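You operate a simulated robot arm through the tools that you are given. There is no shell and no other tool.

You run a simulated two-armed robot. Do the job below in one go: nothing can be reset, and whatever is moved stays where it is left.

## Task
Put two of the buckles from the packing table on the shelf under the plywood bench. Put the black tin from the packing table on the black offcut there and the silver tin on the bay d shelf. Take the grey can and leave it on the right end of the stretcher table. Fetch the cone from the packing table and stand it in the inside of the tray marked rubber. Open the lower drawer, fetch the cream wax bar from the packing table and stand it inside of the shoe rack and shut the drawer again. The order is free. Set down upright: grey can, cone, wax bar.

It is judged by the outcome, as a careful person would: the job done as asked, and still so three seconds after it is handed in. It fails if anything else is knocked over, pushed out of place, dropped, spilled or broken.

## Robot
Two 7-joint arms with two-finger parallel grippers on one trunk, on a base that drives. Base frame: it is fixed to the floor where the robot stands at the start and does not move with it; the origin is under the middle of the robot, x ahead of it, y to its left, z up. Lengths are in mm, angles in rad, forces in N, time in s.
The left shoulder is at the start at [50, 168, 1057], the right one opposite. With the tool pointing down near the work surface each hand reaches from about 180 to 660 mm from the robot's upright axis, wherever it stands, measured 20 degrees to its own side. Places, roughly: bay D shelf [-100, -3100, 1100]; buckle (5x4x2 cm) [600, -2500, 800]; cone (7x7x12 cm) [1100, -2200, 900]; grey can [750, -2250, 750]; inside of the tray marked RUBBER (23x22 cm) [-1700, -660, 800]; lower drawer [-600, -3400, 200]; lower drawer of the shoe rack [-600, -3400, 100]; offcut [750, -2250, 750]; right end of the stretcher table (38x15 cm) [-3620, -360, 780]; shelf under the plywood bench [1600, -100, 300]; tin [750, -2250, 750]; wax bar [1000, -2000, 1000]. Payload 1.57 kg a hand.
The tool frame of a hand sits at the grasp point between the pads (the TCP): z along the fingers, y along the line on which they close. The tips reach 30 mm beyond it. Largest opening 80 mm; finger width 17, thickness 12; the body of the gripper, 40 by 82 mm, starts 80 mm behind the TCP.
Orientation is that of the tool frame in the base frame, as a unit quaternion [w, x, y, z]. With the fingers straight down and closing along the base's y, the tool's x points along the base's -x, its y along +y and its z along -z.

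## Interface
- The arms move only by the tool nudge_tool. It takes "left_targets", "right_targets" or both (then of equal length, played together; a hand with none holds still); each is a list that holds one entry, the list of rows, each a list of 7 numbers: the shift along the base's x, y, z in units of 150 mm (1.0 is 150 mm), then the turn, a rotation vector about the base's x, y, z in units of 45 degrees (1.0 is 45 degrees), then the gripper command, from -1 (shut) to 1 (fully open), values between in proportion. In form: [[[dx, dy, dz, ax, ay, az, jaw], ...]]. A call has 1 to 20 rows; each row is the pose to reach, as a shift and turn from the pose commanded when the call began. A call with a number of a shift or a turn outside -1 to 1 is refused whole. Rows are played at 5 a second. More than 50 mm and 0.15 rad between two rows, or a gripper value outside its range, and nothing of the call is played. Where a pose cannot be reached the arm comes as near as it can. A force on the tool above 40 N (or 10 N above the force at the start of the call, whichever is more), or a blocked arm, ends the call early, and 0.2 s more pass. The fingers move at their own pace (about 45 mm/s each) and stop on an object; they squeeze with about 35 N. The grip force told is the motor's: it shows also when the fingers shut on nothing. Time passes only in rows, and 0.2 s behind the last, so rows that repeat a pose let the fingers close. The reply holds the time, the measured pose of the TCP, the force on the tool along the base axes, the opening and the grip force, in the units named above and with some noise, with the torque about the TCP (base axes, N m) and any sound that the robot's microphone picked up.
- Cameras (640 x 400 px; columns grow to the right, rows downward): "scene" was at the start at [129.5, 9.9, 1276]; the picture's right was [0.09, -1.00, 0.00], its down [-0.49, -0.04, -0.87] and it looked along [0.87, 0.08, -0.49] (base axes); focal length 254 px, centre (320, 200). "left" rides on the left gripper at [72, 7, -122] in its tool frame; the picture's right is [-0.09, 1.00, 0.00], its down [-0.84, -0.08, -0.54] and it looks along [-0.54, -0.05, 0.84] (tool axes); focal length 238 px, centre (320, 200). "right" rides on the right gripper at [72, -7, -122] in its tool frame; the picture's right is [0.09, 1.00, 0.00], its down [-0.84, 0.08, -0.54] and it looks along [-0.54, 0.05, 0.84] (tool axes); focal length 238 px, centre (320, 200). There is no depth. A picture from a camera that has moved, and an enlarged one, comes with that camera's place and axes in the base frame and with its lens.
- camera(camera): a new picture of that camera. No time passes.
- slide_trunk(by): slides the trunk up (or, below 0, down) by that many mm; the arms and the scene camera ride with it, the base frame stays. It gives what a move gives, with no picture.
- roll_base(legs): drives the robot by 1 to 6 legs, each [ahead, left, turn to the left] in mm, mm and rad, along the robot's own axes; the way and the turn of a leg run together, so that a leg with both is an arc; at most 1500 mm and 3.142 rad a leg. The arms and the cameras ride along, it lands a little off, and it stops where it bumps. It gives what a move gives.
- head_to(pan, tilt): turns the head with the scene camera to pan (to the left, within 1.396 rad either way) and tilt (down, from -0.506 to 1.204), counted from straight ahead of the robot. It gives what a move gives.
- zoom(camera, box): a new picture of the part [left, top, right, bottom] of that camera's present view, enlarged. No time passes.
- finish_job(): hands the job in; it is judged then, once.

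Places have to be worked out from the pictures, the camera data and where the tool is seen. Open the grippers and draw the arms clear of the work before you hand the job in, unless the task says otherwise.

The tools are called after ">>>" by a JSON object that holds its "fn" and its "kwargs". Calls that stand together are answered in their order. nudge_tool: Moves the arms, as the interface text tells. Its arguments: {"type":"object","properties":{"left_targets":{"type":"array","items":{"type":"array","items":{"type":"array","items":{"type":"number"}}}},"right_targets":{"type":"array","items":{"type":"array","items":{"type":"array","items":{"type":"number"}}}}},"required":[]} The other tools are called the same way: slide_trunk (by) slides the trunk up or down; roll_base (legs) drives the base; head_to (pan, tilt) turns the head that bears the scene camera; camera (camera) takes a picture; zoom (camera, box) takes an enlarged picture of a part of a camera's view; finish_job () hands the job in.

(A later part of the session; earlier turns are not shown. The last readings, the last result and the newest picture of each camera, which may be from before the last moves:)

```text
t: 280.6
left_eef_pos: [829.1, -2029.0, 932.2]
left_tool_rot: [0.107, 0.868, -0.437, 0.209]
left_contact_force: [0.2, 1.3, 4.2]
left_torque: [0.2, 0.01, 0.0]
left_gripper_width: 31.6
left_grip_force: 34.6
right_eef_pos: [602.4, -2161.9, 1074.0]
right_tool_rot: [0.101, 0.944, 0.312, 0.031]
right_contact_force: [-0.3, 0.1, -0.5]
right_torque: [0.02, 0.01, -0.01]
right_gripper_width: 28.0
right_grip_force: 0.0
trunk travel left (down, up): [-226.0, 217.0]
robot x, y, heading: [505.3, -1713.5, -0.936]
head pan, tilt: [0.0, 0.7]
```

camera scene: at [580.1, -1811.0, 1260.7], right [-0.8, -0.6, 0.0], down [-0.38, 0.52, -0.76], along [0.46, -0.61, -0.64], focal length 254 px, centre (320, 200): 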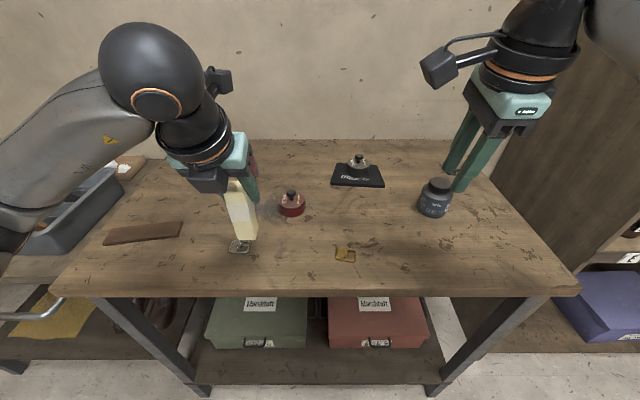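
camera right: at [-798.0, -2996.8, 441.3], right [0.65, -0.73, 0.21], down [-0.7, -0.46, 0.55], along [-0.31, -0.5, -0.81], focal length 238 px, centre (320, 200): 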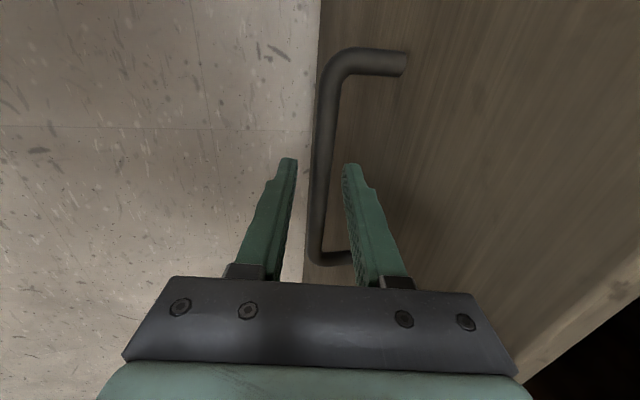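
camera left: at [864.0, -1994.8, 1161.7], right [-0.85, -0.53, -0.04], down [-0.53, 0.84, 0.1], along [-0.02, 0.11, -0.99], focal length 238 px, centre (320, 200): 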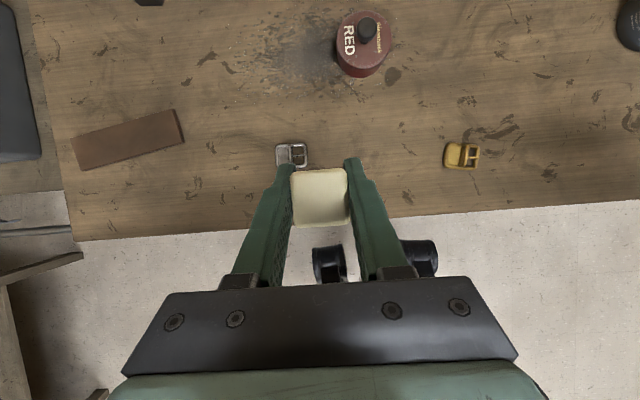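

It stands. I open, turn the hand to 9° tilt, raise the grip point to about 105 mm above the bar's foot, and check.

>>> {"fn": "nudge_tool", "kwargs": {"left_targets": [[[0, 0, 0.01, 0, 0, 0, 0.2], [0, 0, 0.03, 0, 0, 0, 0.5], [0, 0, 0.04, 0, 0, 0, 0.5], [0, 0, 0.06, 0.108, 0.079, 0, 0.5], [0, 0, 0.08, 0.215, 0.158, 0, 0.5], [0, 0, 0.1, 0.3226, 0.2365, 0, 0.5], [0, 0, 0.1, 0.3226, 0.2365, 0, 0.5]]]}}

>>> {"fn": "camera", "kwargs": {"camera": "left"}}

>>> {"fn": "zoom", "kwargs": {"camera": "scene", "box": [180, 120, 380, 280]}}

```text
t: 282.2
left_eef_pos: [827.4, -2027.9, 945.7]
left_tool_rot: [0.035, 0.89, -0.449, 0.07]
left_contact_force: [0.4, -0.6, -0.1]
left_torque: [0.01, 0.0, -0.01]
left_gripper_width: 60.3
left_grip_force: 0.1
right_eef_pos: [603.8, -2163.0, 1074.0]
right_tool_rot: [0.102, 0.944, 0.311, 0.031]
right_contact_force: [-1.0, 0.0, 0.1]
right_torque: [0.02, 0.02, -0.04]
right_gripper_width: 28.2
right_grip_force: 0.1
trunk travel left (down, up): [-226.0, 217.0]
robot x, y, heading: [509.3, -1713.2, -0.93]
head pan, tilt: [0.0, 0.7]
```

```text
taken
camera left: at [855.0, -2074.8, 1077.5], right [-0.85, -0.52, -0.01], down [-0.48, 0.78, 0.41], along [-0.2, 0.35, -0.91], focal length 238 px, centre (320, 200)
```

left: 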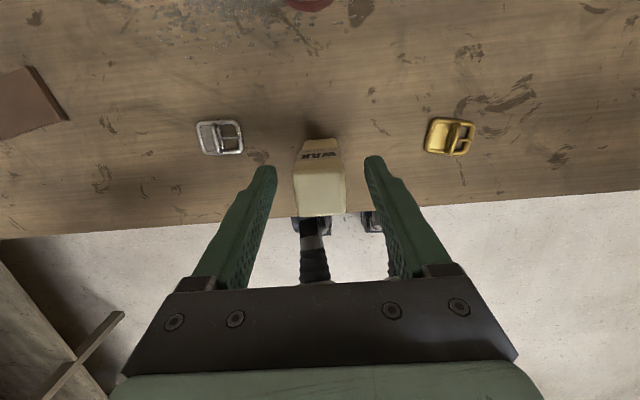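

```text
2.50 times, centred on (280, 200) of scene
camera zoom: at [580.0, -1811.0, 1260.7], right [-0.8, -0.6, 0.0], down [-0.38, 0.52, -0.76], along [0.46, -0.61, -0.64], focal length 636 px, centre (420, 200)
```

zoom: 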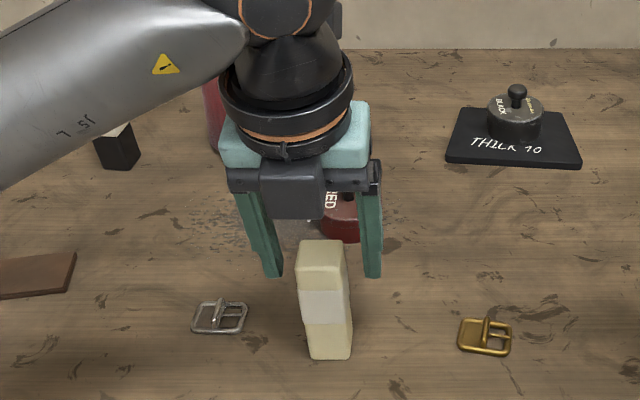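

The bar stands between the pads. I close and lift.

>>> {"fn": "nudge_tool", "kwargs": {"left_targets": [[[0, 0, 0, 0, 0, 0, 0], [0, 0, 0, 0, 0, 0, -1], [0, 0, 0, 0, 0, 0, -1], [0, 0, 0, 0, 0, 0, -1], [0, 0, 0, 0, 0, 0, -1], [0, 0, 0.1, 0, 0, 0, -1], [0, 0, 0.3, 0, 0, 0, -1], [0, 0, 0.55, 0, 0, 0, -1], [0, 0, 0.55, 0, 0, 0, -1]]]}}

>>> {"fn": "camera", "kwargs": {"camera": "left"}}

>>> {"fn": "camera", "kwargs": {"camera": "scene"}}

```text
t: 284.2
left_eef_pos: [828.6, -2028.3, 1028.6]
left_tool_rot: [0.035, 0.89, -0.449, 0.07]
left_contact_force: [0.6, -0.5, -0.1]
left_torque: [-0.02, -0.01, -0.01]
left_gripper_width: 30.9
left_grip_force: 34.8
right_eef_pos: [603.0, -2162.3, 1073.9]
right_tool_rot: [0.102, 0.944, 0.311, 0.031]
right_contact_force: [0.3, -0.5, -0.2]
right_torque: [0.01, 0.02, -0.01]
right_gripper_width: 28.0
right_grip_force: 0.1
trunk travel left (down, up): [-226.0, 217.0]
robot x, y, heading: [507.5, -1714.8, -0.933]
head pan, tilt: [0.0, 0.7]
```

```text
taken
camera left: at [855.5, -2074.5, 1160.2], right [-0.85, -0.52, -0.01], down [-0.48, 0.78, 0.4], along [-0.2, 0.35, -0.91], focal length 238 px, centre (320, 200)
```

left: 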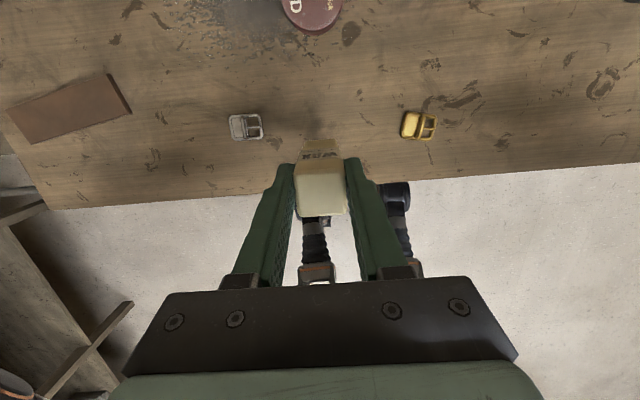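

```text
taken
camera scene: at [580.1, -1811.1, 1260.6], right [-0.8, -0.6, 0.0], down [-0.38, 0.52, -0.76], along [0.46, -0.61, -0.64], focal length 254 px, centre (320, 200)
```

scene: 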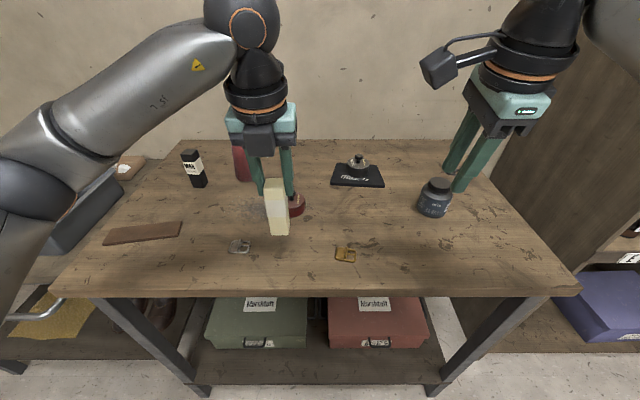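

Held upright near its top. I drive back to the drawer, now lined up for the left slot.

>>> {"fn": "roll_base", "kwargs": {"legs": [[-460, 0, 0], [0, -900, -0.003], [0, -868, -0.003]]}}

>>> {"fn": "slide_trunk", "kwargs": {"by": -225}}

>>> {"fn": "head_to", "kwargs": {"pan": 0.0, "tilt": 0.9}}

>>> {"fn": "camera", "kwargs": {"camera": "scene"}}

```text
t: 302.4
left_eef_pos: [-868.7, -2708.9, 1029.8]
left_tool_rot: [0.035, 0.89, -0.45, 0.07]
left_contact_force: [-0.1, 0.5, -0.6]
left_torque: [0.02, 0.01, 0.03]
left_gripper_width: 31.0
left_grip_force: 35.1
right_eef_pos: [-1094.1, -2841.4, 1075.2]
right_tool_rot: [0.102, 0.945, 0.309, 0.03]
right_contact_force: [-1.0, 0.0, 0.5]
right_torque: [0.05, -0.02, 0.02]
right_gripper_width: 28.2
right_grip_force: 0.0
trunk travel left (down, up): [-226.0, 217.0]
robot x, y, heading: [-1190.5, -2390.9, -0.937]
head pan, tilt: [0.0, 0.7]
```

```text
t: 304.8
left_eef_pos: [-869.4, -2709.9, 803.8]
left_tool_rot: [0.035, 0.889, -0.451, 0.071]
left_contact_force: [0.3, -0.3, -0.9]
left_torque: [0.01, -0.01, -0.04]
left_gripper_width: 31.1
left_grip_force: 35.5
right_eef_pos: [-1095.5, -2841.5, 849.4]
right_tool_rot: [0.102, 0.945, 0.31, 0.031]
right_contact_force: [0.2, 0.9, 1.1]
right_torque: [0.01, 0.01, -0.02]
right_gripper_width: 28.1
right_grip_force: 0.0
trunk travel left (down, up): [-1.0, 442.0]
robot x, y, heading: [-1191.2, -2393.3, -0.942]
head pan, tilt: [0.0, 0.7]
```

```text
t: 305.5
left_eef_pos: [-868.9, -2708.7, 803.1]
left_tool_rot: [0.035, 0.89, -0.45, 0.07]
left_contact_force: [-0.3, -0.6, -1.2]
left_torque: [-0.04, -0.01, 0.01]
left_gripper_width: 30.8
left_grip_force: 35.2
right_eef_pos: [-1093.0, -2841.6, 849.6]
right_tool_rot: [0.101, 0.945, 0.309, 0.031]
right_contact_force: [0.6, -1.0, -0.2]
right_torque: [0.03, 0.0, -0.03]
right_gripper_width: 28.0
right_grip_force: 0.1
trunk travel left (down, up): [-1.0, 442.0]
robot x, y, heading: [-1191.2, -2392.7, -0.938]
head pan, tilt: [0.0, 0.901]
```

```text
taken
camera scene: at [-1122.1, -2483.0, 1019.6], right [-0.81, -0.59, 0.0], down [-0.46, 0.63, -0.62], along [0.37, -0.5, -0.78], focal length 254 px, centre (320, 200)
```

scene: 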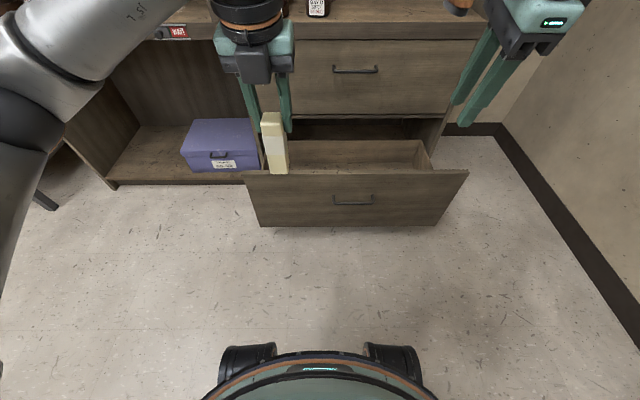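

I roll 350 mm ahead (face then about 349 mm from my axis) and look from both cameras.

>>> {"fn": "roll_base", "kwargs": {"legs": [[350, 0, 0]]}}

>>> {"fn": "camera", "kwargs": {"camera": "scene"}}

>>> {"fn": "camera", "kwargs": {"camera": "left"}}

```text
t: 307.8
left_eef_pos: [-660.8, -2990.6, 803.1]
left_tool_rot: [0.035, 0.89, -0.45, 0.07]
left_contact_force: [-0.2, -0.1, -0.5]
left_torque: [-0.01, 0.02, 0.01]
left_gripper_width: 31.0
left_grip_force: 35.2
right_eef_pos: [-886.6, -3123.5, 849.9]
right_tool_rot: [0.1, 0.945, 0.309, 0.03]
right_contact_force: [-0.4, 0.2, 0.5]
right_torque: [0.0, 0.02, -0.02]
right_gripper_width: 27.9
right_grip_force: 0.1
trunk travel left (down, up): [-1.0, 442.0]
robot x, y, heading: [-981.7, -2674.6, -0.94]
head pan, tilt: [0.0, 0.901]
```

```text
taken
camera scene: at [-915.0, -2764.8, 1019.5], right [-0.81, -0.59, 0.0], down [-0.46, 0.63, -0.62], along [0.37, -0.5, -0.78], focal length 254 px, centre (320, 200)
```

scene: 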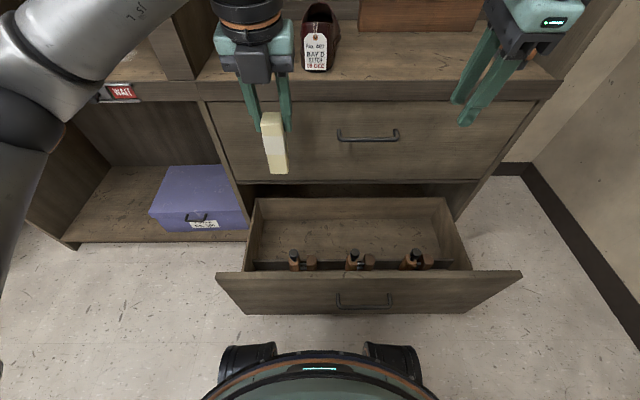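

```text
taken
camera left: at [-635.0, -3036.8, 935.1], right [-0.86, -0.52, -0.01], down [-0.48, 0.78, 0.4], along [-0.2, 0.35, -0.91], focal length 238 px, centre (320, 200)
```

left: 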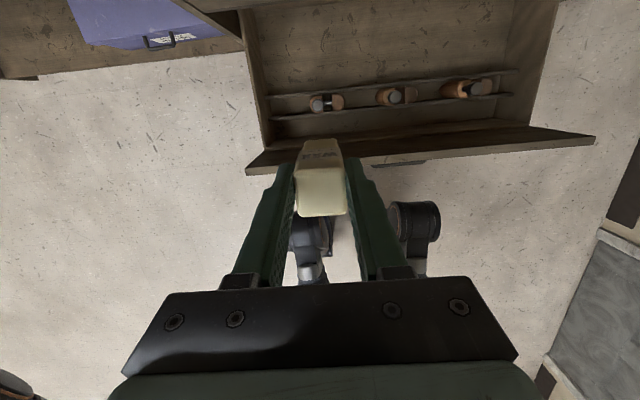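

Measured from above: strips at f0≈2030 and 2083, left wall l0≈-2150, left tool edge ≈-2255, so the slot centre is (2057,-2204). I shift the hand over it and lower to z 553.

>>> {"fn": "nudge_tool", "kwargs": {"left_targets": [[[0.2, 0.06, -0.05, 0, 0, 0, -1], [0.4, 0.11, -0.15, 0, 0, 0, -1], [0.57, 0.16, -0.35, 0, 0, 0, -1], [0.673, 0.188, -0.6, 0, 0, 0, -1], [0.673, 0.188, -0.8, 0, 0, 0, -1], [0.673, 0.188, -1.0, 0, 0, 0, -1]]]}}

>>> {"fn": "nudge_tool", "kwargs": {"left_targets": [[[0, 0, -0.25, 0, 0, 0, -1], [0, 0, -0.5, 0, 0, 0, -1], [0, 0, -0.67, 0, 0, 0, -1], [0, 0, -0.67, 0, 0, 0, -1]]]}}

>>> {"fn": "camera", "kwargs": {"camera": "left"}}

>>> {"fn": "camera", "kwargs": {"camera": "scene"}}

```text
t: 309.2
left_eef_pos: [-558.4, -2961.9, 653.3]
left_tool_rot: [0.036, 0.889, -0.451, 0.07]
left_contact_force: [-0.8, 0.0, -1.5]
left_torque: [-0.02, 0.0, 0.02]
left_gripper_width: 31.2
left_grip_force: 34.4
right_eef_pos: [-887.7, -3124.2, 849.2]
right_tool_rot: [0.102, 0.945, 0.309, 0.031]
right_contact_force: [-0.2, 0.2, -0.6]
right_torque: [0.03, 0.0, 0.02]
right_gripper_width: 28.0
right_grip_force: 0.0
trunk travel left (down, up): [-1.0, 442.0]
robot x, y, heading: [-980.1, -2676.8, -0.937]
head pan, tilt: [0.0, 0.901]
```

```text
t: 310.2
left_eef_pos: [-560.6, -2962.7, 553.9]
left_tool_rot: [0.035, 0.89, -0.45, 0.069]
left_contact_force: [0.1, -0.1, -1.1]
left_torque: [0.0, -0.02, 0.0]
left_gripper_width: 31.3
left_grip_force: 34.7
right_eef_pos: [-886.4, -3123.4, 848.1]
right_tool_rot: [0.101, 0.945, 0.309, 0.031]
right_contact_force: [0.8, -0.5, 0.2]
right_torque: [0.01, -0.01, -0.01]
right_gripper_width: 27.8
right_grip_force: 0.1
trunk travel left (down, up): [-1.0, 442.0]
robot x, y, heading: [-982.5, -2672.1, -0.936]
head pan, tilt: [0.0, 0.901]
```

```text
taken
camera left: at [-533.7, -3008.5, 684.1], right [-0.86, -0.52, -0.01], down [-0.48, 0.78, 0.4], along [-0.2, 0.35, -0.91], focal length 238 px, centre (320, 200)
```

left: 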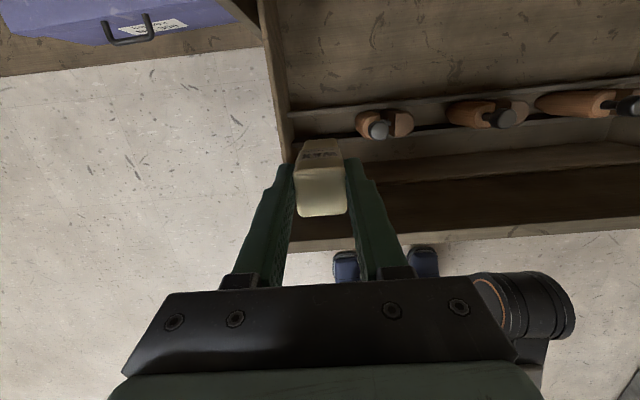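

```text
taken
camera scene: at [-915.0, -2764.8, 1019.5], right [-0.81, -0.59, 0.0], down [-0.46, 0.63, -0.62], along [0.37, -0.5, -0.78], focal length 254 px, centre (320, 200)
```

scene: 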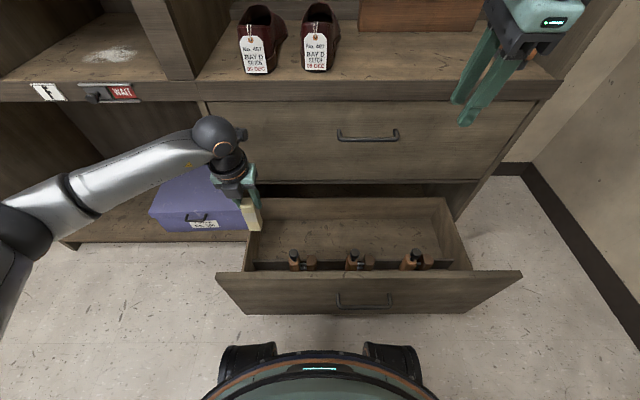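

The hand is centred over the slot within a few mm. I lower to z 345 and check.

>>> {"fn": "nudge_tool", "kwargs": {"left_targets": [[[0.01, -0.01, -0.2, 0, 0, 0, -1], [0.01, -0.01, -0.4, 0, 0, 0, -1], [0.01, -0.01, -0.6, 0, 0, 0, -1], [0.01, -0.01, -0.8, 0, 0, 0, -1], [0.01, -0.01, -1.0, 0, 0, 0, -1]]]}}

>>> {"fn": "nudge_tool", "kwargs": {"left_targets": [[[0, 0, -0.13, 0, 0, 0, -1], [0, 0, -0.26, 0, 0, 0, -1], [0, 0, -0.39, 0, 0, 0, -1], [0, 0, -0.39, 0, 0, 0, -1]]]}}

>>> {"fn": "camera", "kwargs": {"camera": "left"}}

>>> {"fn": "camera", "kwargs": {"camera": "scene"}}

```text
t: 311.4
left_eef_pos: [-558.8, -2964.2, 403.1]
left_tool_rot: [0.035, 0.889, -0.45, 0.07]
left_contact_force: [1.2, -0.6, -1.6]
left_torque: [0.02, 0.02, -0.03]
left_gripper_width: 31.2
left_grip_force: 34.8
right_eef_pos: [-886.9, -3123.6, 849.7]
right_tool_rot: [0.102, 0.945, 0.309, 0.032]
right_contact_force: [-0.4, 0.7, 0.0]
right_torque: [-0.01, 0.02, 0.0]
right_gripper_width: 28.0
right_grip_force: 0.1
trunk travel left (down, up): [-1.0, 442.0]
robot x, y, heading: [-983.8, -2677.6, -0.938]
head pan, tilt: [0.0, 0.901]
```

```text
t: 312.4
left_eef_pos: [-558.9, -2963.9, 343.5]
left_tool_rot: [0.035, 0.89, -0.45, 0.07]
left_contact_force: [-0.1, 0.0, -0.9]
left_torque: [-0.02, -0.02, 0.0]
left_gripper_width: 31.1
left_grip_force: 35.0
right_eef_pos: [-887.2, -3123.6, 849.2]
right_tool_rot: [0.102, 0.945, 0.309, 0.03]
right_contact_force: [-0.6, -0.3, 0.4]
right_torque: [0.0, 0.0, -0.01]
right_gripper_width: 28.0
right_grip_force: 0.0
trunk travel left (down, up): [-1.0, 442.0]
robot x, y, heading: [-984.6, -2673.7, -0.936]
head pan, tilt: [0.0, 0.901]
```

```text
taken
camera left: at [-532.6, -3010.8, 475.5], right [-0.86, -0.52, -0.01], down [-0.48, 0.78, 0.4], along [-0.2, 0.35, -0.91], focal length 238 px, centre (320, 200)
```

left: 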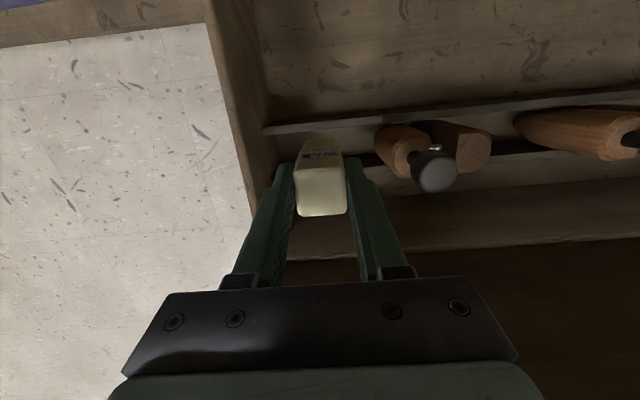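

```text
taken
camera scene: at [-915.0, -2764.8, 1019.5], right [-0.81, -0.59, 0.0], down [-0.46, 0.63, -0.62], along [0.37, -0.5, -0.78], focal length 254 px, centre (320, 200)
```

scene: 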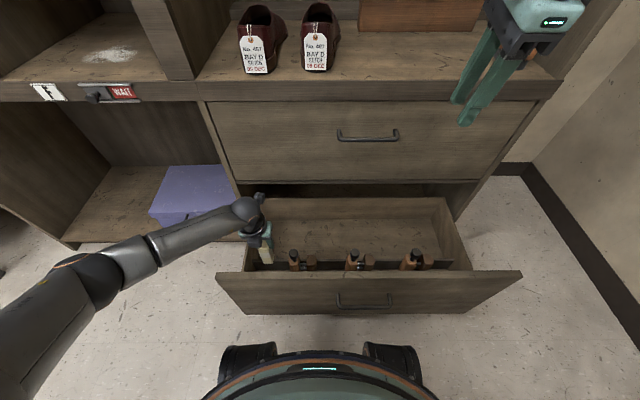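

I zoom to judge the bar's foot against the strips.

>>> {"fn": "zoom", "kwargs": {"camera": "left", "box": [230, 90, 420, 230]}}

>>> {"fn": "zoom", "kwargs": {"camera": "scene", "box": [220, 180, 340, 290]}}

```text
2.86 times, centred on (325, 160) of left
camera zoom: at [-532.6, -3010.8, 475.5], right [-0.86, -0.52, -0.01], down [-0.48, 0.78, 0.4], along [-0.2, 0.35, -0.91], focal length 681 px, centre (306, 314)
```

zoom: 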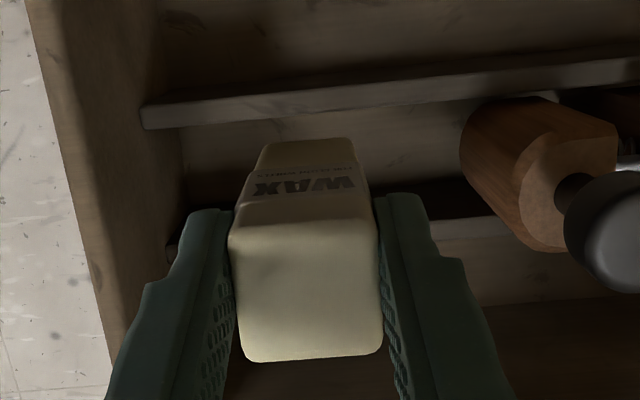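

```text
3.64 times, centred on (280, 235) of scene
camera zoom: at [-915.0, -2764.8, 1019.5], right [-0.81, -0.59, 0.0], down [-0.46, 0.63, -0.62], along [0.37, -0.5, -0.78], focal length 925 px, centre (466, 73)
```

zoom: 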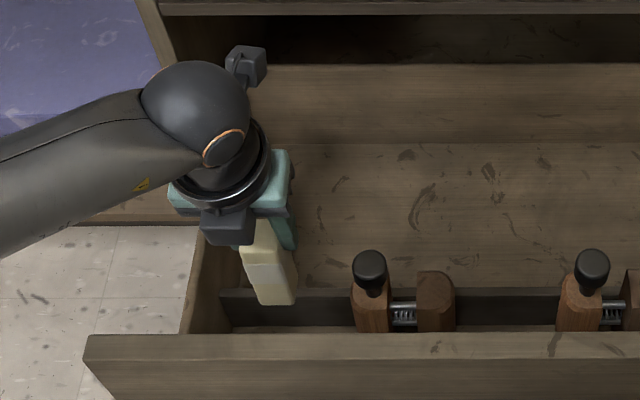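

The rear strip's front face is at f0≈2072 and the front strip's rear face at ≈2022, so the slot's centre is 2047; I shift back 11 mm and lower to z 250.

>>> {"fn": "nudge_tool", "kwargs": {"left_targets": [[[-0.043, 0.059, 0, 0, 0, 0, -1], [-0.043, 0.059, -0.1, 0, 0, 0, -1], [-0.043, 0.059, -0.25, 0, 0, 0, -1], [-0.043, 0.059, -0.4, 0, 0, 0, -1], [-0.043, 0.059, -0.52, 0, 0, 0, -1], [-0.043, 0.059, -0.62, 0, 0, 0, -1], [-0.043, 0.059, -0.62, 0, 0, 0, -1]]]}}

>>> {"fn": "zoom", "kwargs": {"camera": "left", "box": [230, 90, 420, 230]}}

>>> {"fn": "zoom", "kwargs": {"camera": "scene", "box": [200, 180, 340, 310]}}

```text
t: 314.0
left_eef_pos: [-564.8, -2954.8, 251.9]
left_tool_rot: [0.035, 0.889, -0.451, 0.07]
left_contact_force: [0.1, 0.0, -1.2]
left_torque: [0.04, 0.05, -0.02]
left_gripper_width: 31.1
left_grip_force: 35.4
right_eef_pos: [-887.5, -3123.5, 849.3]
right_tool_rot: [0.102, 0.945, 0.309, 0.031]
right_contact_force: [-0.1, -0.2, 0.0]
right_torque: [-0.01, 0.01, 0.03]
right_gripper_width: 27.9
right_grip_force: 0.0
trunk travel left (down, up): [-1.0, 442.0]
robot x, y, heading: [-982.4, -2674.9, -0.94]
head pan, tilt: [0.0, 0.901]
```

```text
2.86 times, centred on (325, 160) of left
camera zoom: at [-539.0, -3001.0, 382.9], right [-0.86, -0.52, -0.01], down [-0.48, 0.78, 0.4], along [-0.2, 0.35, -0.91], focal length 681 px, centre (306, 314)
```

zoom: 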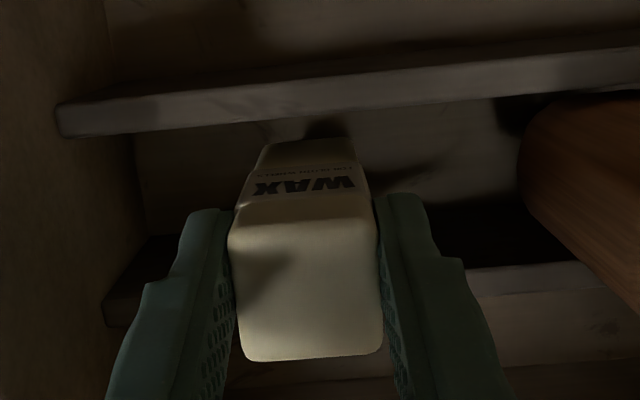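

```text
3.08 times, centred on (270, 245) of scene
camera zoom: at [-915.0, -2764.8, 1019.5], right [-0.81, -0.59, 0.0], down [-0.46, 0.63, -0.62], along [0.37, -0.5, -0.78], focal length 783 px, centre (474, 62)
```

zoom: 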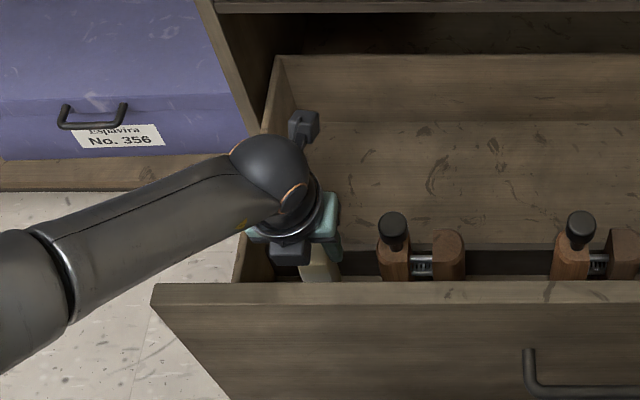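

The bar's foot is between the strips with no contact. I lower on until it touches the drawer floor.

>>> {"fn": "nudge_tool", "kwargs": {"left_targets": [[[0, 0, -0.07, 0, 0, 0, -1], [0, 0, -0.14, 0, 0, 0, -1], [0, 0, -0.19, 0, 0, 0, -1], [0, 0, -0.215, 0, 0, 0, -1], [0, 0, -0.235, 0, 0, 0, -1]]]}}

```text
t: 315.2
left_eef_pos: [-562.1, -2957.4, 221.3]
left_tool_rot: [0.038, 0.889, -0.451, 0.075]
left_contact_force: [2.5, 1.1, 30.3]
left_torque: [0.17, -0.16, 0.02]
left_gripper_width: 31.1
left_grip_force: 35.1
right_eef_pos: [-887.8, -3123.8, 851.8]
right_tool_rot: [0.102, 0.945, 0.309, 0.031]
right_contact_force: [-0.1, -0.4, 0.0]
right_torque: [0.0, -0.01, -0.02]
right_gripper_width: 28.2
right_grip_force: 0.0
trunk travel left (down, up): [-1.0, 442.0]
robot x, y, heading: [-983.7, -2671.7, -0.937]
head pan, tilt: [0.0, 0.901]
```

It touched the floor at TCP z 221. I relax the pressure and open slowly, then look before withdrawing.

>>> {"fn": "nudge_tool", "kwargs": {"left_targets": [[[0, 0, 0.02, 0, 0, 0, -1], [0, 0, 0.03, 0, 0, 0, -1], [0, 0, 0.03, 0, 0, 0, -0.15], [0, 0, 0.03, 0, 0, 0, 0.0], [0, 0, 0.03, 0, 0, 0, 0.2], [0, 0, 0.03, 0, 0, 0, 0.2], [0, 0, 0.03, 0, 0, 0, 0.2]]]}}

>>> {"fn": "zoom", "kwargs": {"camera": "left", "box": [230, 90, 420, 230]}}

```text
t: 316.8
left_eef_pos: [-565.0, -2954.8, 220.9]
left_tool_rot: [0.035, 0.889, -0.45, 0.07]
left_contact_force: [0.7, 0.2, 0.0]
left_torque: [-0.02, 0.01, 0.01]
left_gripper_width: 47.9
left_grip_force: 0.0
right_eef_pos: [-887.2, -3123.9, 848.7]
right_tool_rot: [0.102, 0.945, 0.309, 0.03]
right_contact_force: [0.3, 0.1, 0.3]
right_torque: [0.0, 0.02, -0.01]
right_gripper_width: 28.1
right_grip_force: 0.1
trunk travel left (down, up): [-1.0, 442.0]
robot x, y, heading: [-983.8, -2675.6, -0.939]
head pan, tilt: [0.0, 0.901]
```

```text
2.86 times, centred on (325, 160) of left
camera zoom: at [-538.7, -3001.1, 352.5], right [-0.86, -0.52, -0.01], down [-0.48, 0.78, 0.4], along [-0.2, 0.35, -0.91], focal length 681 px, centre (306, 314)
```

zoom: 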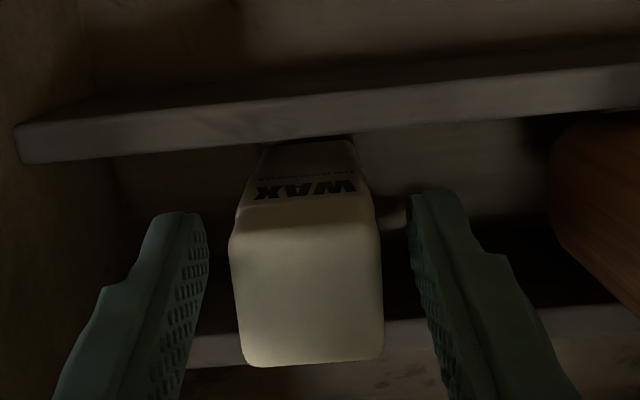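

The bar stands by itself. I withdraw the hand straight up.

>>> {"fn": "nudge_tool", "kwargs": {"left_targets": [[[0, 0, 0.1, 0, 0, 0, 0.2], [0, 0, 0.25, 0, 0, 0, 0.2], [0, 0, 0.45, 0, 0, 0, 0.2], [0, 0, 0.7, 0, 0, 0, 0.2], [0, 0, 1.0, 0, 0, 0, 0.2]]]}}

>>> {"fn": "nudge_tool", "kwargs": {"left_targets": [[[0, 0, 0.3, 0, 0, 0, 0.2], [0, 0, 0.6, 0, 0, 0, 0.2], [0, 0, 0.8, 0, 0, 0, 0.2], [0, 0, 1.0, 0, 0, 0, 0.2]]]}}

>>> {"fn": "camera", "kwargs": {"camera": "left"}}

>>> {"fn": "nudge_tool", "kwargs": {"left_targets": [[[0, 0, 0.3, 0, 0, 0, 0.2], [0, 0, 0.6, 0, 0, 0, 0.2], [0, 0, 0.9, 0, 0, 0, 0.2]]]}}

>>> {"fn": "camera", "kwargs": {"camera": "scene"}}

```text
t: 318.0
left_eef_pos: [-566.9, -2953.8, 372.2]
left_tool_rot: [0.036, 0.889, -0.45, 0.071]
left_contact_force: [0.0, 0.1, 0.0]
left_torque: [0.03, -0.01, -0.01]
left_gripper_width: 48.1
left_grip_force: 0.2
right_eef_pos: [-887.0, -3124.3, 849.4]
right_tool_rot: [0.103, 0.945, 0.31, 0.03]
right_contact_force: [0.0, -0.4, 1.1]
right_torque: [0.0, 0.0, 0.0]
right_gripper_width: 27.9
right_grip_force: 0.1
trunk travel left (down, up): [-1.0, 442.0]
robot x, y, heading: [-983.3, -2673.8, -0.936]
head pan, tilt: [0.0, 0.901]
```

```text
t: 319.0
left_eef_pos: [-565.5, -2955.0, 522.5]
left_tool_rot: [0.035, 0.89, -0.45, 0.07]
left_contact_force: [0.3, 0.5, -0.3]
left_torque: [0.01, 0.06, -0.02]
left_gripper_width: 48.1
left_grip_force: 0.3
right_eef_pos: [-887.7, -3123.2, 849.9]
right_tool_rot: [0.102, 0.945, 0.309, 0.031]
right_contact_force: [0.1, 0.8, 0.3]
right_torque: [-0.03, -0.02, 0.01]
right_gripper_width: 27.9
right_grip_force: 0.0
trunk travel left (down, up): [-1.0, 442.0]
robot x, y, heading: [-980.5, -2672.8, -0.936]
head pan, tilt: [0.0, 0.901]
```

```text
taken
camera left: at [-539.4, -3001.4, 652.9], right [-0.86, -0.52, -0.01], down [-0.48, 0.78, 0.4], along [-0.2, 0.35, -0.91], focal length 238 px, centre (320, 200)
```

left: 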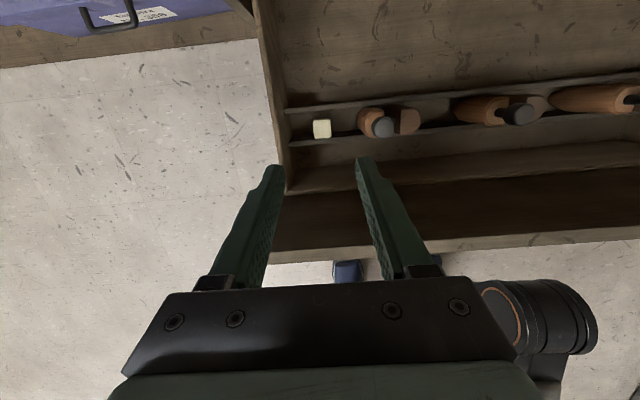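

```text
t: 319.8
left_eef_pos: [-566.5, -2953.6, 656.3]
left_tool_rot: [0.036, 0.889, -0.45, 0.07]
left_contact_force: [0.6, 0.3, 0.9]
left_torque: [0.0, 0.04, 0.03]
left_gripper_width: 47.8
left_grip_force: 0.0
right_eef_pos: [-887.0, -3123.0, 849.7]
right_tool_rot: [0.101, 0.945, 0.309, 0.03]
right_contact_force: [0.1, 0.7, -0.2]
right_torque: [0.01, 0.04, -0.02]
right_gripper_width: 27.8
right_grip_force: 0.1
trunk travel left (down, up): [-1.0, 442.0]
robot x, y, heading: [-982.8, -2672.8, -0.94]
head pan, tilt: [0.0, 0.901]
```

```text
taken
camera scene: at [-915.0, -2764.8, 1019.5], right [-0.81, -0.59, 0.0], down [-0.46, 0.63, -0.62], along [0.37, -0.5, -0.78], focal length 254 px, centre (320, 200)
```

scene: 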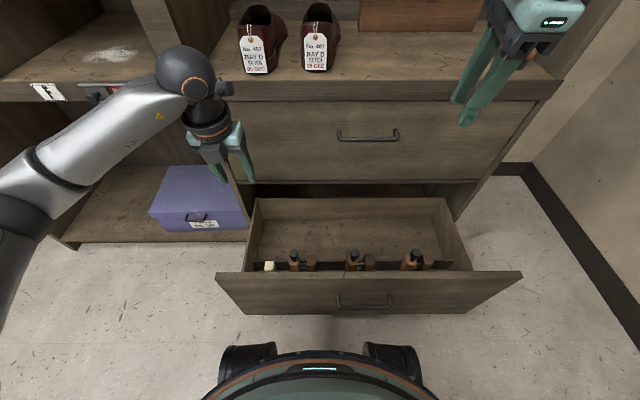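

The wax bar stands upright in the drawer. Now I back off, retract the left hand, and bring the right hand (tilted further, closed) in front of the drawer panel to push it shut.

>>> {"fn": "roll_base", "kwargs": {"legs": [[-140, 0, 0]]}}

>>> {"fn": "nudge_tool", "kwargs": {"left_targets": [[[-0.12, 0.16, 0.1, 0, 0, 0, 0.2], [-0.25, 0.33, 0.2, 0, 0, 0, 0.2], [-0.38, 0.5, 0.3, 0, 0, 0, 0.2], [-0.5, 0.67, 0.4, 0, 0, 0, 0.2], [-0.55, 0.75, 0.4, 0, 0, 0, 0.2]]], "right_targets": [[[0, 0, -0.2, -0.07, -0.052, 0, -0.6], [0, 0, -0.4, -0.14, -0.104, 0, -1], [0, 0, -0.6, -0.21, -0.156, 0, -1], [0, 0, -0.8, -0.28, -0.208, 0, -1], [0, 0, -1.0, -0.355, -0.26, 0, -1]]]}}

>>> {"fn": "nudge_tool", "kwargs": {"right_targets": [[[0, 0, -0.25, 0, 0, 0, -1], [0, 0, -0.5, 0, 0, 0, -1], [0, 0, -0.75, 0, 0, 0, -1], [0, 0, -1.0, 0, 0, 0, -1]]]}}

>>> {"fn": "nudge_tool", "kwargs": {"right_targets": [[[0, 0, -0.25, 0, 0, 0, -1], [0, 0, -0.5, 0, 0, 0, -1], [0, 0, -0.75, 0, 0, 0, -1], [0, 0, -1.0, 0, 0, 0, -1]]]}}

>>> {"fn": "camera", "kwargs": {"camera": "scene"}}

>>> {"fn": "camera", "kwargs": {"camera": "right"}}

```text
t: 321.1
left_eef_pos: [-650.5, -2841.0, 656.1]
left_tool_rot: [0.035, 0.89, -0.45, 0.07]
left_contact_force: [0.0, 0.6, -0.2]
left_torque: [0.03, 0.01, -0.02]
left_gripper_width: 47.9
left_grip_force: 0.0
right_eef_pos: [-970.7, -3010.7, 848.9]
right_tool_rot: [0.102, 0.945, 0.31, 0.03]
right_contact_force: [-0.4, -0.5, 0.0]
right_torque: [0.01, -0.01, -0.01]
right_gripper_width: 27.9
right_grip_force: 0.0
trunk travel left (down, up): [-1.0, 442.0]
robot x, y, heading: [-1066.4, -2559.2, -0.937]
head pan, tilt: [0.0, 0.901]
```

```text
t: 322.3
left_eef_pos: [-732.1, -2727.4, 715.6]
left_tool_rot: [0.035, 0.89, -0.449, 0.069]
left_contact_force: [-0.5, 0.1, 0.4]
left_torque: [0.01, 0.0, 0.02]
left_gripper_width: 47.9
left_grip_force: 0.0
right_eef_pos: [-970.5, -3010.3, 699.2]
right_tool_rot: [0.264, 0.913, 0.299, 0.084]
right_contact_force: [0.3, -0.7, 0.3]
right_torque: [0.0, -0.02, 0.02]
right_gripper_width: 0.1
right_grip_force: 21.0
trunk travel left (down, up): [-1.0, 442.0]
robot x, y, heading: [-1061.9, -2558.1, -0.936]
head pan, tilt: [0.0, 0.901]
```

```text
t: 323.3
left_eef_pos: [-731.6, -2728.4, 716.2]
left_tool_rot: [0.035, 0.89, -0.449, 0.071]
left_contact_force: [0.3, -0.6, 0.0]
left_torque: [-0.02, -0.02, 0.0]
left_gripper_width: 48.0
left_grip_force: 0.1
right_eef_pos: [-970.9, -3009.9, 549.3]
right_tool_rot: [0.263, 0.914, 0.299, 0.082]
right_contact_force: [-0.3, -0.5, 1.1]
right_torque: [-0.02, 0.02, -0.02]
right_gripper_width: 0.0
right_grip_force: 21.3
trunk travel left (down, up): [-1.0, 442.0]
robot x, y, heading: [-1066.0, -2560.3, -0.934]
head pan, tilt: [0.0, 0.901]
```

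```text
t: 324.3
left_eef_pos: [-730.7, -2727.6, 716.8]
left_tool_rot: [0.035, 0.89, -0.45, 0.07]
left_contact_force: [0.5, -0.3, -0.5]
left_torque: [0.04, 0.01, 0.0]
left_gripper_width: 48.1
left_grip_force: 0.0
right_eef_pos: [-969.4, -3011.2, 398.5]
right_tool_rot: [0.264, 0.914, 0.298, 0.083]
right_contact_force: [0.4, -1.2, 0.0]
right_torque: [0.01, 0.0, 0.0]
right_gripper_width: 0.0
right_grip_force: 21.5
trunk travel left (down, up): [-1.0, 442.0]
robot x, y, heading: [-1067.4, -2557.9, -0.939]
head pan, tilt: [0.0, 0.901]
```

```text
taken
camera scene: at [-998.5, -2651.7, 1019.4], right [-0.81, -0.59, 0.0], down [-0.46, 0.63, -0.62], along [0.37, -0.5, -0.78], focal length 254 px, centre (320, 200)
```

scene: 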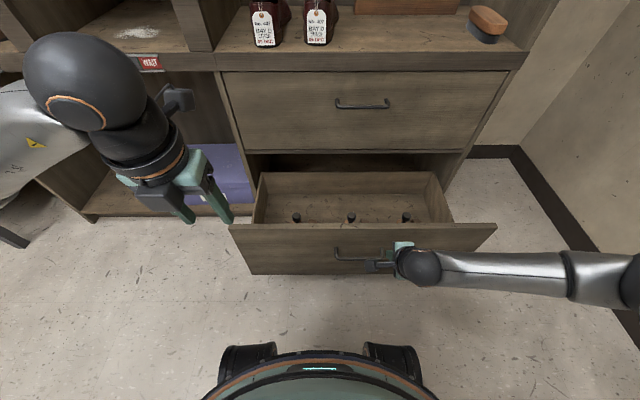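

```text
taken
camera right: at [-952.0, -2912.0, 497.6], right [0.57, -0.63, 0.53], down [-0.81, -0.31, 0.5], along [-0.15, -0.71, -0.68], focal length 238 px, centre (320, 200)
```

right: 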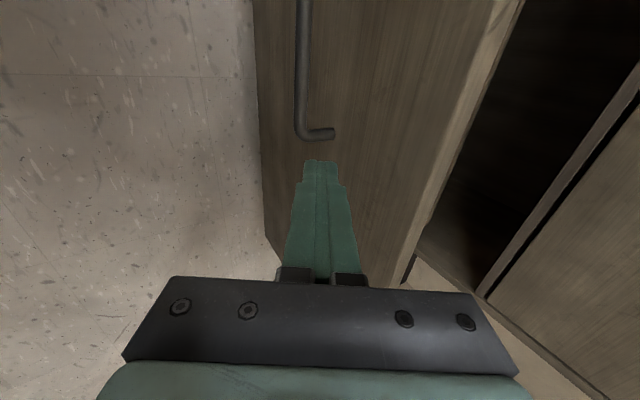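

The closed right hand is about 44 mm before the panel. I make contact slowly with the arm so the bar inside is not jolted.

>>> {"fn": "nudge_tool", "kwargs": {"right_targets": [[[0.03, -0.04, 0, 0, 0, 0, -1], [0.06, -0.08, 0, 0, 0, 0, -1], [0.09, -0.12, 0, 0, 0, 0, -1], [0.115, -0.157, 0, 0, 0, 0, -1], [0.135, -0.184, 0, 0, 0, 0, -1], [0.15, -0.205, 0, 0, 0, 0, -1], [0.165, -0.225, 0, 0, 0, 0, -1], [0.18, -0.245, 0, 0, 0, 0, -1], [0.195, -0.266, 0, 0, 0, 0, -1], [0.21, -0.286, 0, 0, 0, 0, -1]]]}}

>>> {"fn": "camera", "kwargs": {"camera": "right"}}

```text
t: 326.5
left_eef_pos: [-730.3, -2727.1, 716.1]
left_tool_rot: [0.035, 0.89, -0.449, 0.07]
left_contact_force: [-0.4, 0.0, -0.6]
left_torque: [-0.01, -0.01, -0.05]
left_gripper_width: 47.9
left_grip_force: 0.1
right_eef_pos: [-939.1, -3054.0, 399.1]
right_tool_rot: [0.264, 0.913, 0.299, 0.084]
right_contact_force: [0.0, 1.1, -0.4]
right_torque: [0.01, 0.01, 0.0]
right_gripper_width: 0.0
right_grip_force: 21.2
trunk travel left (down, up): [-1.0, 442.0]
robot x, y, heading: [-1059.8, -2558.0, -0.937]
head pan, tilt: [0.0, 0.901]
```

```text
taken
camera right: at [-920.6, -2954.3, 498.6], right [0.58, -0.63, 0.53], down [-0.8, -0.31, 0.51], along [-0.15, -0.71, -0.68], focal length 238 px, centre (320, 200)
```

right: 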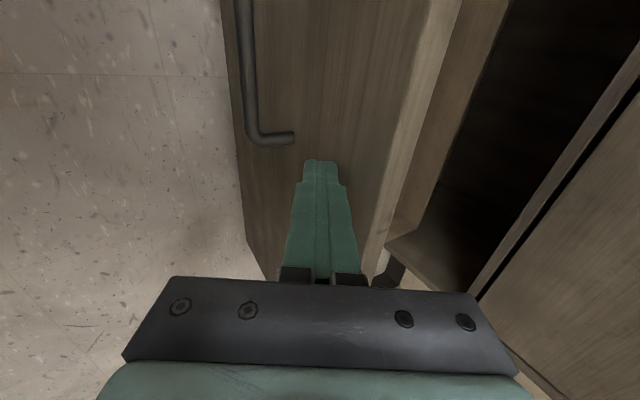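

Not yet firmly touching. I keep advancing slowly.

>>> {"fn": "nudge_tool", "kwargs": {"right_targets": [[[0.015, -0.02, 0, 0, 0, 0, -1], [0.03, -0.04, 0, 0, 0, 0, -1], [0.045, -0.06, 0, 0, 0, 0, -1], [0.06, -0.08, 0, 0, 0, 0, -1], [0.08, -0.109, 0, 0, 0, 0, -1], [0.1, -0.136, 0, 0, 0, 0, -1], [0.12, -0.163, 0, 0, 0, 0, -1], [0.14, -0.19, 0, 0, 0, 0, -1], [0.16, -0.218, 0, 0, 0, 0, -1], [0.18, -0.245, 0, 0, 0, 0, -1]]]}}

>>> {"fn": "camera", "kwargs": {"camera": "right"}}

>>> {"fn": "camera", "kwargs": {"camera": "scene"}}

```text
t: 328.7
left_eef_pos: [-731.2, -2728.1, 715.9]
left_tool_rot: [0.035, 0.89, -0.45, 0.07]
left_contact_force: [0.1, 0.2, -0.1]
left_torque: [0.0, -0.02, 0.0]
left_gripper_width: 48.1
left_grip_force: 0.1
right_eef_pos: [-911.3, -3090.5, 399.6]
right_tool_rot: [0.262, 0.914, 0.3, 0.081]
right_contact_force: [-1.4, 0.1, -0.9]
right_torque: [0.02, 0.02, 0.02]
right_gripper_width: 0.0
right_grip_force: 21.3
trunk travel left (down, up): [-1.0, 442.0]
robot x, y, heading: [-1064.9, -2561.7, -0.932]
head pan, tilt: [0.0, 0.901]
```

```text
taken
camera right: at [-893.7, -2991.0, 498.1], right [0.58, -0.63, 0.53], down [-0.8, -0.31, 0.51], along [-0.15, -0.71, -0.68], focal length 238 px, centre (320, 200)
```

right: 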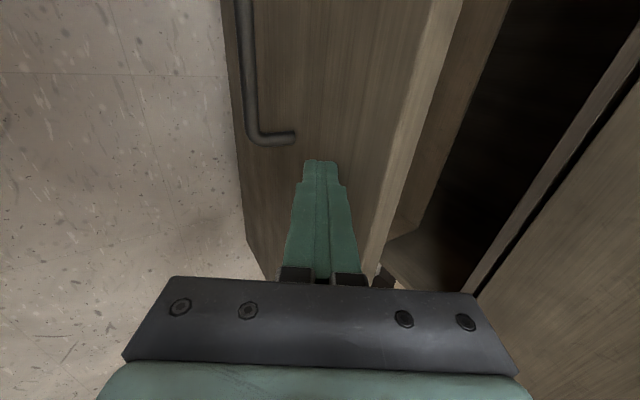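

```text
taken
camera scene: at [-998.3, -2651.6, 1019.5], right [-0.81, -0.59, 0.0], down [-0.46, 0.63, -0.62], along [0.37, -0.5, -0.78], focal length 254 px, centre (320, 200)
```

scene: 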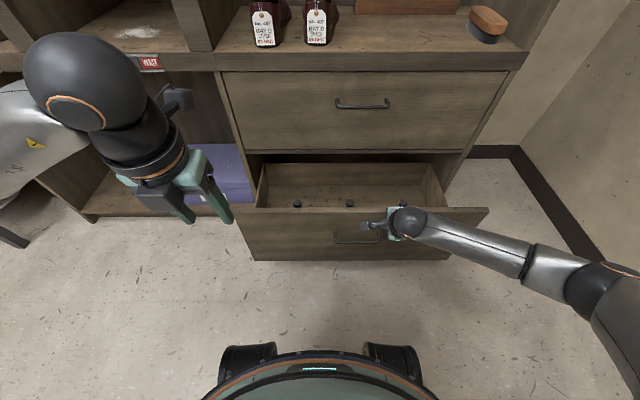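

The drawer glides in with almost no force. I keep pushing slowly with the arm (7 mm per step) so the bar stays put.

>>> {"fn": "nudge_tool", "kwargs": {"right_targets": [[[0.0276, -0.0376, 0, 0, 0, 0, -1], [0.0552, -0.0752, 0, 0, 0, 0, -1], [0.0828, -0.1129, 0, 0, 0, 0, -1], [0.1104, -0.1505, 0, 0, 0, 0, -1], [0.138, -0.1881, 0, 0, 0, 0, -1], [0.1656, -0.2257, 0, 0, 0, 0, -1], [0.1932, -0.2634, 0, 0, 0, 0, -1], [0.2209, -0.301, 0, 0, 0, 0, -1], [0.2485, -0.3386, 0, 0, 0, 0, -1], [0.2761, -0.3762, 0, 0, 0, 0, -1], [0.3037, -0.4139, 0, 0, 0, 0, -1], [0.3313, -0.4515, 0, 0, 0, 0, -1], [0.3589, -0.4891, 0, 0, 0, 0, -1], [0.3865, -0.5267, 0, 0, 0, 0, -1], [0.4141, -0.5643, 0, 0, 0, 0, -1], [0.4417, -0.602, 0, 0, 0, 0, -1], [0.4693, -0.6396, 0, 0, 0, 0, -1], [0.4969, -0.6772, 0, 0, 0, 0, -1], [0.5245, -0.7148, 0, 0, 0, 0, -1], [0.54, -0.736, 0, 0, 0, 0, -1]]]}}

>>> {"fn": "camera", "kwargs": {"camera": "scene"}}

>>> {"fn": "camera", "kwargs": {"camera": "right"}}

```text
t: 332.9
left_eef_pos: [-730.6, -2726.5, 717.5]
left_tool_rot: [0.035, 0.89, -0.449, 0.07]
left_contact_force: [0.4, 0.2, 0.7]
left_torque: [0.02, 0.0, 0.0]
left_gripper_width: 48.3
left_grip_force: 0.1
right_eef_pos: [-829.8, -3201.6, 400.3]
right_tool_rot: [0.263, 0.914, 0.3, 0.082]
right_contact_force: [0.2, 1.2, -0.5]
right_torque: [0.01, 0.03, 0.04]
right_gripper_width: 0.0
right_grip_force: 21.3
trunk travel left (down, up): [-1.0, 442.0]
robot x, y, heading: [-1067.8, -2559.6, -0.933]
head pan, tilt: [0.0, 0.901]
```

```text
taken
camera scene: at [-998.3, -2651.5, 1019.5], right [-0.81, -0.59, 0.0], down [-0.46, 0.63, -0.62], along [0.37, -0.5, -0.78], focal length 254 px, centre (320, 200)
```

scene: 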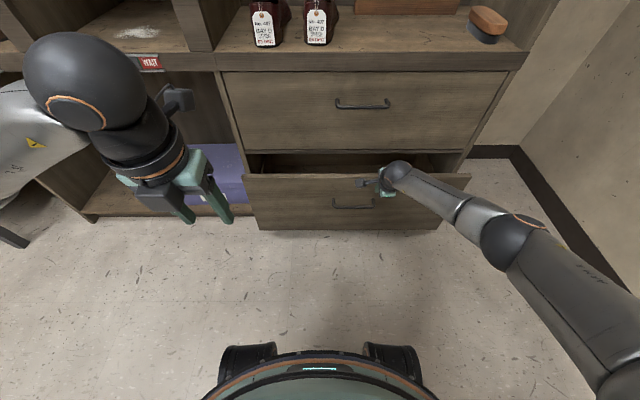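

```text
taken
camera right: at [-812.5, -3101.6, 498.4], right [0.58, -0.63, 0.53], down [-0.8, -0.31, 0.51], along [-0.15, -0.71, -0.68], focal length 238 px, centre (320, 200)
```

right: 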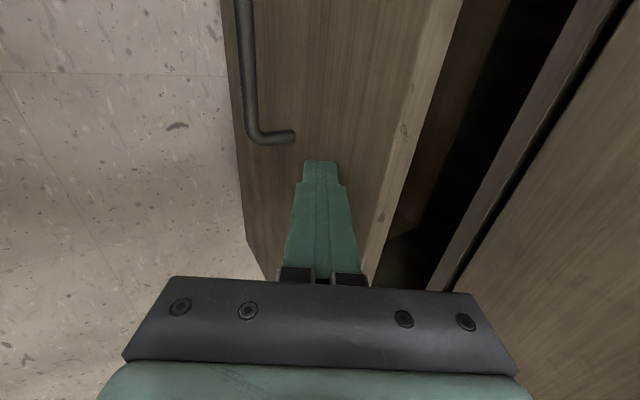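

About 100 mm remain and the arm is near its reach. I draw the hand back 80 mm, roll 150 mm ahead, then continue pushing slowly.

>>> {"fn": "nudge_tool", "kwargs": {"right_targets": [[[-0.08, 0.11, 0, 0, 0, 0, -1], [-0.2, 0.27, 0, 0, 0, 0, -1], [-0.32, 0.43, 0, 0, 0, 0, -1], [-0.5, 0.68, 0, 0, 0, 0, -1], [-0.68, 0.92, 0, 0, 0, 0, -1]]]}}

>>> {"fn": "roll_base", "kwargs": {"legs": [[140, 0, 0]]}}

>>> {"fn": "camera", "kwargs": {"camera": "right"}}

```text
t: 334.1
left_eef_pos: [-731.2, -2727.4, 716.9]
left_tool_rot: [0.035, 0.89, -0.45, 0.069]
left_contact_force: [-0.5, -0.8, 0.3]
left_torque: [0.01, 0.02, 0.0]
left_gripper_width: 47.9
left_grip_force: 0.1
right_eef_pos: [-933.8, -3063.7, 399.6]
right_tool_rot: [0.263, 0.914, 0.298, 0.083]
right_contact_force: [0.2, -0.1, -0.3]
right_torque: [-0.03, 0.0, -0.01]
right_gripper_width: 0.2
right_grip_force: 21.4
trunk travel left (down, up): [-1.0, 442.0]
robot x, y, heading: [-1063.6, -2560.9, -0.938]
head pan, tilt: [0.0, 0.901]
```

```text
t: 335.5
left_eef_pos: [-648.1, -2839.2, 717.8]
left_tool_rot: [0.036, 0.889, -0.45, 0.07]
left_contact_force: [-0.8, 0.3, -0.9]
left_torque: [0.02, 0.0, -0.02]
left_gripper_width: 47.9
left_grip_force: 0.0
right_eef_pos: [-851.3, -3175.1, 399.4]
right_tool_rot: [0.262, 0.914, 0.299, 0.084]
right_contact_force: [0.2, 0.3, 0.0]
right_torque: [-0.01, -0.01, 0.01]
right_gripper_width: 0.1
right_grip_force: 21.3
trunk travel left (down, up): [-1.0, 442.0]
robot x, y, heading: [-981.3, -2670.1, -0.938]
head pan, tilt: [0.0, 0.901]
```

```text
taken
camera right: at [-832.7, -3076.3, 498.2], right [0.57, -0.63, 0.53], down [-0.8, -0.31, 0.51], along [-0.15, -0.71, -0.68], focal length 238 px, centre (320, 200)
```

right: 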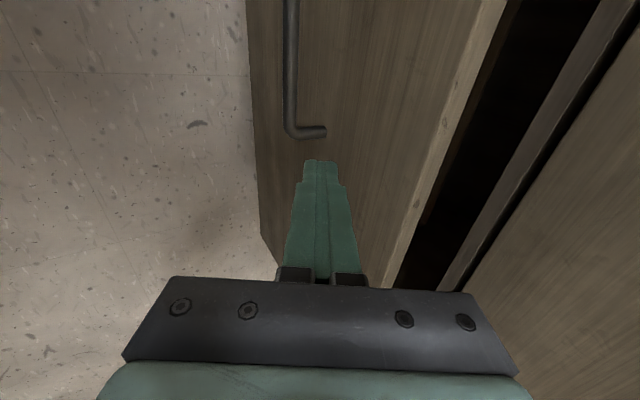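

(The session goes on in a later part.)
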